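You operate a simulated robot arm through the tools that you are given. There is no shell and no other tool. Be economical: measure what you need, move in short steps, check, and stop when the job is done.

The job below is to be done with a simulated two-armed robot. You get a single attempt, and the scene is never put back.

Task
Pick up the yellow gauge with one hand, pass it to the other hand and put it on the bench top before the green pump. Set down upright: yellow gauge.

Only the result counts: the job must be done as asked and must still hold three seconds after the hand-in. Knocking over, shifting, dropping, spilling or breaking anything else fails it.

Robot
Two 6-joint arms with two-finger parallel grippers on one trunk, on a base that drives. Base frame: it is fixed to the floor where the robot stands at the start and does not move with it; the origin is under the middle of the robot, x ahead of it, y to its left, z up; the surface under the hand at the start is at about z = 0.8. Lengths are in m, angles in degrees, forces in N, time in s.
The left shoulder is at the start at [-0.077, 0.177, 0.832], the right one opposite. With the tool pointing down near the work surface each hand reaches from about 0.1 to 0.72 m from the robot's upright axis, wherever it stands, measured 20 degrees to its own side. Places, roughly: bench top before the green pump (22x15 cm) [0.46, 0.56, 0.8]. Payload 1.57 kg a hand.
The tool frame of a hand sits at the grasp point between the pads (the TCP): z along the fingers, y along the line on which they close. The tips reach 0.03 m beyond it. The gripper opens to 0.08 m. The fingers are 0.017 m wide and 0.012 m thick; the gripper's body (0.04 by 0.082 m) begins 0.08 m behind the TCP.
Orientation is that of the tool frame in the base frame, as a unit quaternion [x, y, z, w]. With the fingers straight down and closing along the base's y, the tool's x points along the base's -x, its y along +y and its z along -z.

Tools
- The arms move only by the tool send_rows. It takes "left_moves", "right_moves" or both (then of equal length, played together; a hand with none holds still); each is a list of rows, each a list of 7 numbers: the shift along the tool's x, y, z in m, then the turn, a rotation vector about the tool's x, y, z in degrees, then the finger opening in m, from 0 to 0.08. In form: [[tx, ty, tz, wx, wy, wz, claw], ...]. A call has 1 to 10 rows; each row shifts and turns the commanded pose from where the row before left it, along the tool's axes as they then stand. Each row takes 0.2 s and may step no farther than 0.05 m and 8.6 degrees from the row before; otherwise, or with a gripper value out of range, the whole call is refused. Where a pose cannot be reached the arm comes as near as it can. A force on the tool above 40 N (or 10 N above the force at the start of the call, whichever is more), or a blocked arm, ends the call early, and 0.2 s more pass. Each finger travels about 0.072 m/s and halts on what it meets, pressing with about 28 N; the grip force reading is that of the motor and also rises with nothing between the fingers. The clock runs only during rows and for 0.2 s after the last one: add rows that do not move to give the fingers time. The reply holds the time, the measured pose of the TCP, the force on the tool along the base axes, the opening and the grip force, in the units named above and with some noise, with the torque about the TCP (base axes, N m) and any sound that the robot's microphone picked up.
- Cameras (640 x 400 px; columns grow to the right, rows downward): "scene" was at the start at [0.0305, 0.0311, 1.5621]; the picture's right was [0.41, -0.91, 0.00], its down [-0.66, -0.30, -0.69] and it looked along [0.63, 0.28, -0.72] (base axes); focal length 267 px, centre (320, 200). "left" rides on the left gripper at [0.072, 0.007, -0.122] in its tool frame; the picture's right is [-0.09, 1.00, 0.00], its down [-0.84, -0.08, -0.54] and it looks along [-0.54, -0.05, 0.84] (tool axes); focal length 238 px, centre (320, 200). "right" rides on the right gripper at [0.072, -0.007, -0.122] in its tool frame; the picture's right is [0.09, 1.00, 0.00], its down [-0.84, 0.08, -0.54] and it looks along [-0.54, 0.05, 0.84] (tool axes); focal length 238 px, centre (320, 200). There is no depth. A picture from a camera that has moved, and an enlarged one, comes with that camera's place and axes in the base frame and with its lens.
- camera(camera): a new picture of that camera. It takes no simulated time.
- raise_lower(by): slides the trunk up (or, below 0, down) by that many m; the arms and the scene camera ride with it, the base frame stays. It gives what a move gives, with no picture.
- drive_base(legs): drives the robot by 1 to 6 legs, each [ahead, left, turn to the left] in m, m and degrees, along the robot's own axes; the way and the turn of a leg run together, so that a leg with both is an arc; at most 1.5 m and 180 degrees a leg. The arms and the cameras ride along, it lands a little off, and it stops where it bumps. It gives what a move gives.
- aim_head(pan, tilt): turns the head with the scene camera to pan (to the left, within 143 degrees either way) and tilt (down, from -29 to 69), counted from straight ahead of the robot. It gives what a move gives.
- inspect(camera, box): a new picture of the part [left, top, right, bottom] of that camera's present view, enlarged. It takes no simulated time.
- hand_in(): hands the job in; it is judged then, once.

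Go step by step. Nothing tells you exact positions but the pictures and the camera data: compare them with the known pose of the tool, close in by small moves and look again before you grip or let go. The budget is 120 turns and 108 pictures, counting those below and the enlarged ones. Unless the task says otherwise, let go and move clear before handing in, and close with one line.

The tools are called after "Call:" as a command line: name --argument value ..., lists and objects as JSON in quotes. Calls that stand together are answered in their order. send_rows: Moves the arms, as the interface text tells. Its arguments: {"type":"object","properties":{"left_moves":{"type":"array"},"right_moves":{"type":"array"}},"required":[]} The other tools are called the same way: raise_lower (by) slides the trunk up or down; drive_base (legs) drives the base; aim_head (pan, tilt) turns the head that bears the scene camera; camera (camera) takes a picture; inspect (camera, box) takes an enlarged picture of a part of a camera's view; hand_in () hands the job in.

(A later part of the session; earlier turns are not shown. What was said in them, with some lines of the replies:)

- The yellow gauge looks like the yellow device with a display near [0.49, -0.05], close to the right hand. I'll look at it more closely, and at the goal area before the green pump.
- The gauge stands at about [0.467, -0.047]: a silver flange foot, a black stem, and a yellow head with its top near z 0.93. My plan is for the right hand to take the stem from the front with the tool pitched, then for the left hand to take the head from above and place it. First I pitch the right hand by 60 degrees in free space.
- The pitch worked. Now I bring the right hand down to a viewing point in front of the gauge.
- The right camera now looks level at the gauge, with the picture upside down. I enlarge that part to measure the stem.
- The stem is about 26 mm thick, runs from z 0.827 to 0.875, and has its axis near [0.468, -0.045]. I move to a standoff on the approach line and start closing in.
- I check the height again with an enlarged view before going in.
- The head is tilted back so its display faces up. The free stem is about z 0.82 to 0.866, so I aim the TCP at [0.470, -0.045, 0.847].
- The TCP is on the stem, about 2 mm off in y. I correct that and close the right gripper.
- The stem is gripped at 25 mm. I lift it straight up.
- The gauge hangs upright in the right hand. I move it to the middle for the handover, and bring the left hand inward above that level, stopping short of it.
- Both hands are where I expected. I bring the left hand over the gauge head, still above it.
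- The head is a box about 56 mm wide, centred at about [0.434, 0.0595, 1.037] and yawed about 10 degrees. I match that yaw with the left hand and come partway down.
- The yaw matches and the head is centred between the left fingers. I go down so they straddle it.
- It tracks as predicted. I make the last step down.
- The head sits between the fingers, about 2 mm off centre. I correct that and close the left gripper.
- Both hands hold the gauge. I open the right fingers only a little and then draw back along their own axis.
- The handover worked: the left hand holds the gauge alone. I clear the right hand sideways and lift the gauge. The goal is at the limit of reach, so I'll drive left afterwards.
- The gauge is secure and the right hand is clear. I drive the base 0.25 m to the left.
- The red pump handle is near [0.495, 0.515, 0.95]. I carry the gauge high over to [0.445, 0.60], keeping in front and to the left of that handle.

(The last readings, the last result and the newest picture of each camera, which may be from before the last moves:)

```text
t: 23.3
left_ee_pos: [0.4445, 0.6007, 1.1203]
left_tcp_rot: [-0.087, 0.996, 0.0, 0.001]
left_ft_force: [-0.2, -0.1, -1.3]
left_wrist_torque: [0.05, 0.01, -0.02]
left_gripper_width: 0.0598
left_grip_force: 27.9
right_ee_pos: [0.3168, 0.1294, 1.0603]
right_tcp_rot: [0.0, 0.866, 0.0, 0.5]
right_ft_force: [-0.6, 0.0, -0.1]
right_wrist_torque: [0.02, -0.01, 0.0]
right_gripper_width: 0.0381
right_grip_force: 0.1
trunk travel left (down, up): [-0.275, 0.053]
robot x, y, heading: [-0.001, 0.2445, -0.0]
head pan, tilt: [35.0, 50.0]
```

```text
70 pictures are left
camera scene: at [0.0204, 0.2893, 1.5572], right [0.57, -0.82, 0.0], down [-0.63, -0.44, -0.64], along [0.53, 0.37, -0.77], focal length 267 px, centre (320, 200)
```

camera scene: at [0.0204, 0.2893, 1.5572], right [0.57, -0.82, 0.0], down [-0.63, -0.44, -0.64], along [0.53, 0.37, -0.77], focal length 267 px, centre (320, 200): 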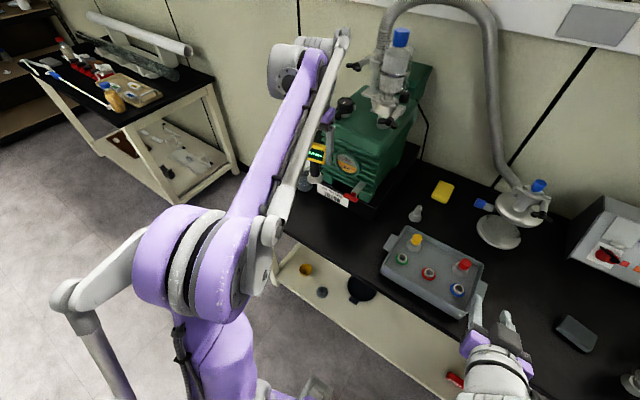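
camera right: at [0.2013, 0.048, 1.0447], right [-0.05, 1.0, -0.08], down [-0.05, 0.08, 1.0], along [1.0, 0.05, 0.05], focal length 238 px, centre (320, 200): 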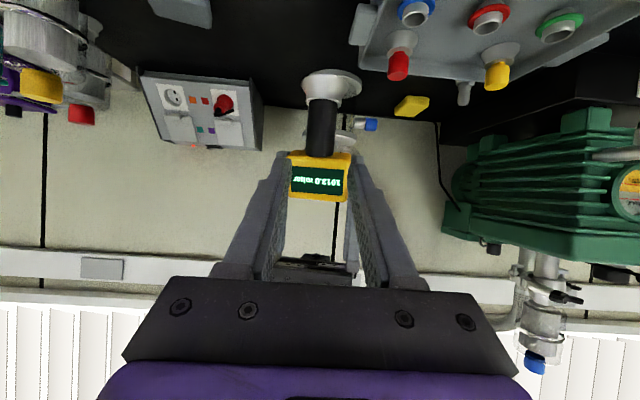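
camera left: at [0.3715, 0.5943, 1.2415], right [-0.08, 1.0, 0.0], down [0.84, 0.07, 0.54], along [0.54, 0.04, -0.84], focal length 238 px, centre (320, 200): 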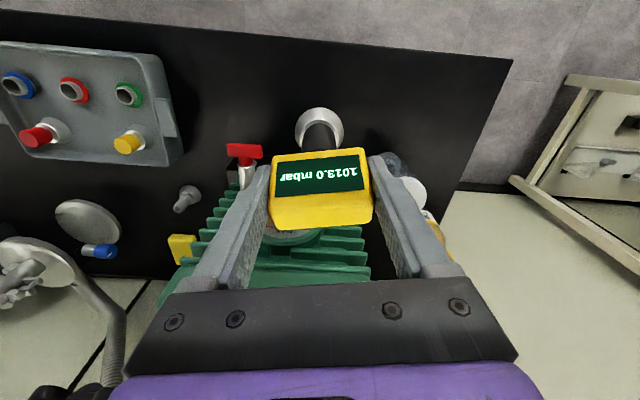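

The spot below is clear. I go down to about 3 cm above contact, which I expect at TCP z 0.886.

Call:
send_rows --left_moves '[[0, 0, 0.04, 0, 0, 0, 0.045], [0, 0, 0.04, 0, 0, 0, 0.045], [0, 0, 0.04, 0, 0, 0, 0.045], [0, 0, 0.04, 0, 0, 0, 0.045], [0, 0, 0.04, 0, 0, 0, 0.045], [0, 0, 0, 0, 0, 0, 0.045]]'

Call:
camera --camera "left"

Call:
inspect --camera "scene" --box '[240, 120, 400, 240]'

Call:
camera --camera "right"

```text
t: 24.7
left_ee_pos: [0.445, 0.6026, 0.92]
left_tcp_rot: [-0.088, 0.996, 0.0, 0.0]
left_ft_force: [0.3, 0.5, -0.5]
left_wrist_torque: [0.01, 0.02, 0.02]
left_gripper_width: 0.0595
left_grip_force: 27.6
right_ee_pos: [0.3182, 0.1283, 1.06]
right_tcp_rot: [0.0, 0.866, 0.0, 0.5]
right_ft_force: [0.4, -0.7, -0.4]
right_wrist_torque: [0.01, -0.01, -0.04]
right_gripper_width: 0.038
right_grip_force: 0.0
trunk travel left (down, up): [-0.275, 0.053]
robot x, y, heading: [-0.0006, 0.2474, 0.1]
head pan, tilt: [35.0, 50.0]
```

```text
69 pictures are left
camera left: at [0.372, 0.5955, 1.0413], right [-0.08, 1.0, 0.0], down [0.84, 0.07, 0.54], along [0.54, 0.04, -0.84], focal length 238 px, centre (320, 200)
```

left: 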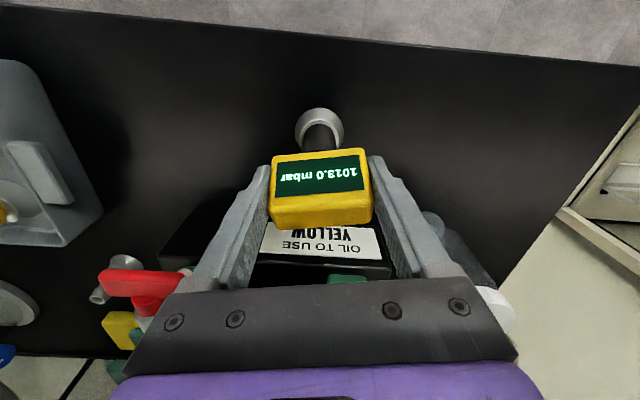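

```text
3.33 times, centred on (320, 180) of scene
camera zoom: at [0.0203, 0.2898, 1.5572], right [0.57, -0.82, 0.0], down [-0.63, -0.44, -0.64], along [0.53, 0.37, -0.77], focal length 891 px, centre (320, 267)
```

zoom: 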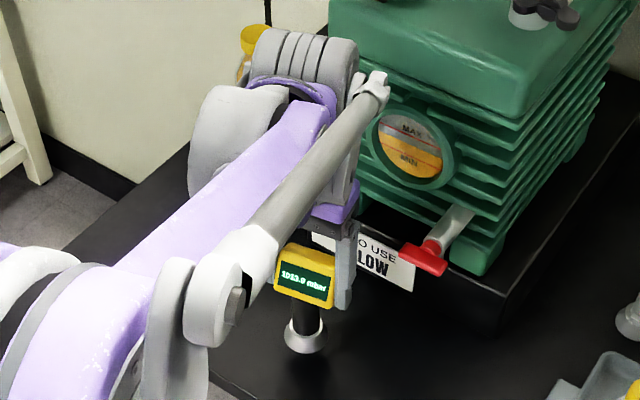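

```text
67 pictures are left
camera right: at [0.1752, 0.1209, 1.0592], right [-0.05, 1.0, -0.08], down [-0.05, 0.08, 1.0], along [1.0, 0.05, 0.05], focal length 238 px, centre (320, 200)
```

right: 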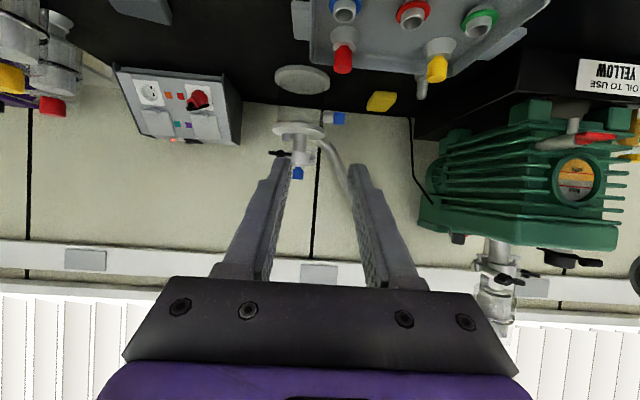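

The gauge is upright above a clear spot in front of the pump label. I lower it in small steps.

Call:
send_rows --left_moves '[[0, 0, 0.014, 0, 0, 0, 0.045], [0, 0, 0.012, 0, 0, 0, 0.045], [0, 0, 0.004, 0, 0, 0, 0.045], [0, 0, 0, 0, 0, 0, 0.045]]'

Call:
inspect --camera "scene" --box '[280, 170, 360, 230]'

```text
t: 25.7
left_ee_pos: [0.4444, 0.6016, 0.8911]
left_tcp_rot: [-0.087, 0.996, 0.002, 0.001]
left_ft_force: [1.7, 3.4, 22.3]
left_wrist_torque: [0.26, -0.42, 0.14]
left_gripper_width: 0.0598
left_grip_force: 28.0
right_ee_pos: [0.3164, 0.1293, 1.0602]
right_tcp_rot: [0.0, 0.866, 0.001, 0.501]
right_ft_force: [-0.3, 0.6, -0.7]
right_wrist_torque: [0.03, 0.0, -0.02]
right_gripper_width: 0.0379
right_grip_force: 0.1
trunk travel left (down, up): [-0.275, 0.053]
robot x, y, heading: [-0.0001, 0.2492, 0.2]
head pan, tilt: [35.0, 50.0]
```

```text
6.67 times, centred on (320, 200) of scene
camera zoom: at [0.019, 0.2891, 1.5575], right [0.57, -0.82, 0.0], down [-0.63, -0.44, -0.64], along [0.53, 0.37, -0.77], focal length 1782 px, centre (320, 200)
```

zoom: 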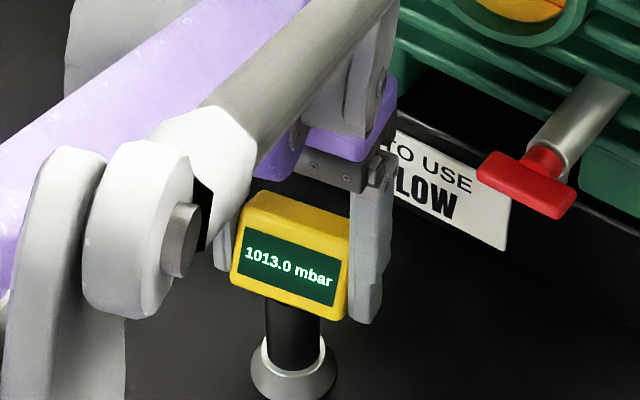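

It has touched down with 22 N. I ease the pressure off before releasing.

Call:
send_rows --left_moves '[[0, 0, -0.001, 0, 0, 0, 0.045], [0, 0, 0, 0, 0, 0, 0.045]]'

```text
t: 26.3
left_ee_pos: [0.4452, 0.6016, 0.8921]
left_tcp_rot: [-0.087, 0.996, -0.001, 0.0]
left_ft_force: [1.2, 3.3, 17.3]
left_wrist_torque: [0.39, -0.25, 0.02]
left_gripper_width: 0.0597
left_grip_force: 27.8
right_ee_pos: [0.3163, 0.1294, 1.0603]
right_tcp_rot: [0.0, 0.866, 0.0, 0.501]
right_ft_force: [-0.7, 0.7, 0.8]
right_wrist_torque: [-0.01, 0.0, -0.02]
right_gripper_width: 0.0378
right_grip_force: 0.2
trunk travel left (down, up): [-0.275, 0.053]
robot x, y, heading: [0.0027, 0.2487, 0.1]
head pan, tilt: [35.0, 50.0]
```

Call:
send_rows --left_moves '[[0, 0, -0.002, 0, 0, 0, 0.045], [0, 0, 0, 0, 0, 0, 0.045]]'

Call:
camera --camera "left"

```text
t: 26.9
left_ee_pos: [0.4452, 0.6016, 0.8926]
left_tcp_rot: [-0.087, 0.996, -0.001, 0.0]
left_ft_force: [0.1, -0.6, -1.5]
left_wrist_torque: [0.02, 0.01, -0.01]
left_gripper_width: 0.0597
left_grip_force: 28.1
right_ee_pos: [0.3175, 0.1288, 1.0598]
right_tcp_rot: [0.001, 0.866, 0.0, 0.5]
right_ft_force: [0.6, 0.6, 0.7]
right_wrist_torque: [0.0, 0.05, 0.04]
right_gripper_width: 0.0379
right_grip_force: 0.1
trunk travel left (down, up): [-0.275, 0.053]
robot x, y, heading: [-0.0006, 0.2445, -0.1]
head pan, tilt: [35.0, 50.0]
```

```text
65 pictures are left
camera left: at [0.3721, 0.5951, 1.0143], right [-0.08, 1.0, 0.0], down [0.84, 0.07, 0.54], along [0.54, 0.04, -0.84], focal length 238 px, centre (320, 200)
```

left: 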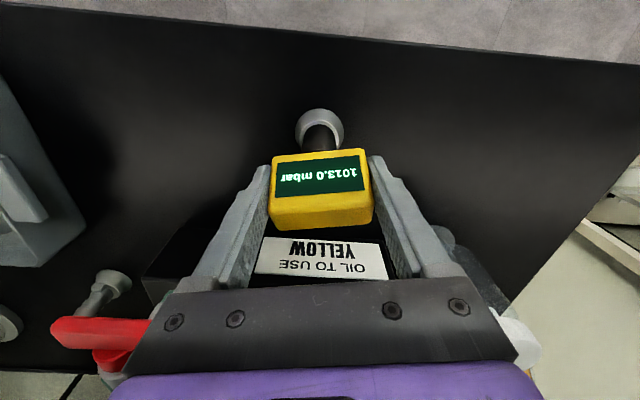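

It is now just unloaded. I lower 1 mm and open the left fingers.

Call:
send_rows --left_moves '[[0, 0, 0.0012, 0, 0, 0, 0.045], [0, 0, 0, 0, 0, 0, 0.0595], [0, 0, 0, 0, 0, 0, 0.065], [0, 0, 0, 0, 0, 0, 0.08], [0, 0, 0, 0, 0, 0, 0.08]]'

Call:
camera --camera "left"

```text
t: 28.1
left_ee_pos: [0.4457, 0.6011, 0.8914]
left_tcp_rot: [-0.087, 0.996, 0.0, 0.001]
left_ft_force: [0.1, -0.6, -0.1]
left_wrist_torque: [0.0, 0.01, 0.0]
left_gripper_width: 0.08
left_grip_force: 0.1
right_ee_pos: [0.3176, 0.1283, 1.0602]
right_tcp_rot: [0.001, 0.866, -0.001, 0.5]
right_ft_force: [1.0, -0.2, -0.1]
right_wrist_torque: [0.0, 0.05, -0.03]
right_gripper_width: 0.038
right_grip_force: 0.1
trunk travel left (down, up): [-0.275, 0.053]
robot x, y, heading: [0.0011, 0.2485, -0.1]
head pan, tilt: [35.0, 50.0]
```

```text
64 pictures are left
camera left: at [0.3721, 0.5953, 1.0135], right [-0.08, 1.0, 0.0], down [0.84, 0.07, 0.54], along [0.54, 0.04, -0.84], focal length 238 px, centre (320, 200)
```

left: 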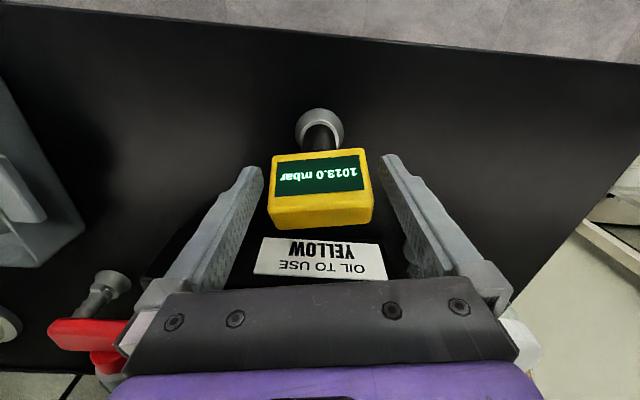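

The gauge stands free between the open fingers. I withdraw straight up.

Call:
send_rows --left_moves '[[0, 0, -0.015, 0, 0, 0, 0.08], [0, 0, -0.03, 0, 0, 0, 0.08], [0, 0, -0.04, 0, 0, 0, 0.08], [0, 0, -0.04, 0, 0, 0, 0.08], [0, 0, -0.04, 0, 0, 0, 0.08], [0, 0, -0.04, 0, 0, 0, 0.08], [0.04, 0, 0, 0, 0, 0, 0.08], [0.04, 0, 0, 0, 0, 0, 0.08], [0, 0, 0, 0, 0, 0, 0.08]]'

Call:
camera --camera "left"

Call:
camera --camera "scene"

```text
t: 30.1
left_ee_pos: [0.3676, 0.5883, 1.0965]
left_tcp_rot: [-0.087, 0.996, 0.0, 0.0]
left_ft_force: [0.7, -0.2, -0.6]
left_wrist_torque: [-0.02, -0.02, 0.03]
left_gripper_width: 0.0797
left_grip_force: 0.1
right_ee_pos: [0.3165, 0.1288, 1.0601]
right_tcp_rot: [0.0, 0.866, 0.0, 0.5]
right_ft_force: [-0.4, 0.4, 0.8]
right_wrist_torque: [-0.01, 0.02, 0.0]
right_gripper_width: 0.0379
right_grip_force: 0.0
trunk travel left (down, up): [-0.275, 0.053]
robot x, y, heading: [0.0015, 0.2509, -0.0]
head pan, tilt: [35.0, 50.0]
```

```text
63 pictures are left
camera left: at [0.2937, 0.5818, 1.2178], right [-0.08, 1.0, 0.0], down [0.84, 0.07, 0.54], along [0.54, 0.04, -0.84], focal length 238 px, centre (320, 200)
```

left: 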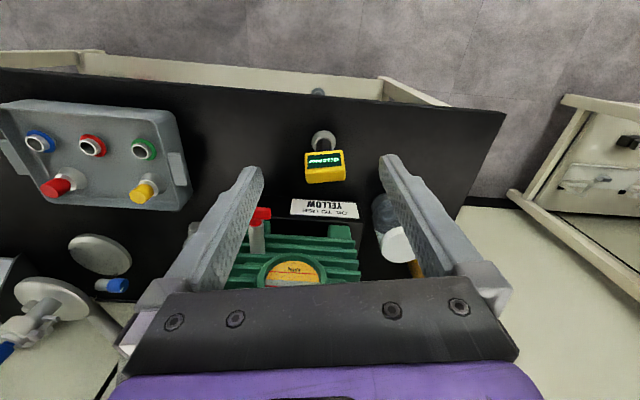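

```text
62 pictures are left
camera scene: at [0.0216, 0.2903, 1.5572], right [0.57, -0.82, 0.0], down [-0.63, -0.44, -0.64], along [0.53, 0.37, -0.77], focal length 267 px, centre (320, 200)
```

scene: 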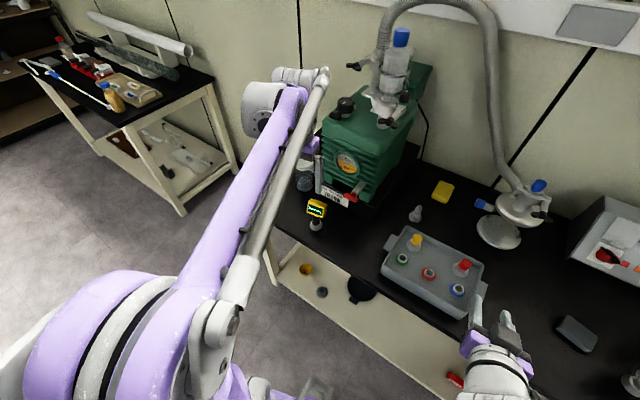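

The gauge stands upright at about [0.43, 0.59], in front of the pump and inside the target area. Both hands are clear and nothing else has moved, so I hand in.

Call:
hand_in

```text
The job is handed in.
```

I picked up the yellow gauge with the right hand, passed it to the left, and set it upright on the bench top before the green pump, then handed in; no result came back.
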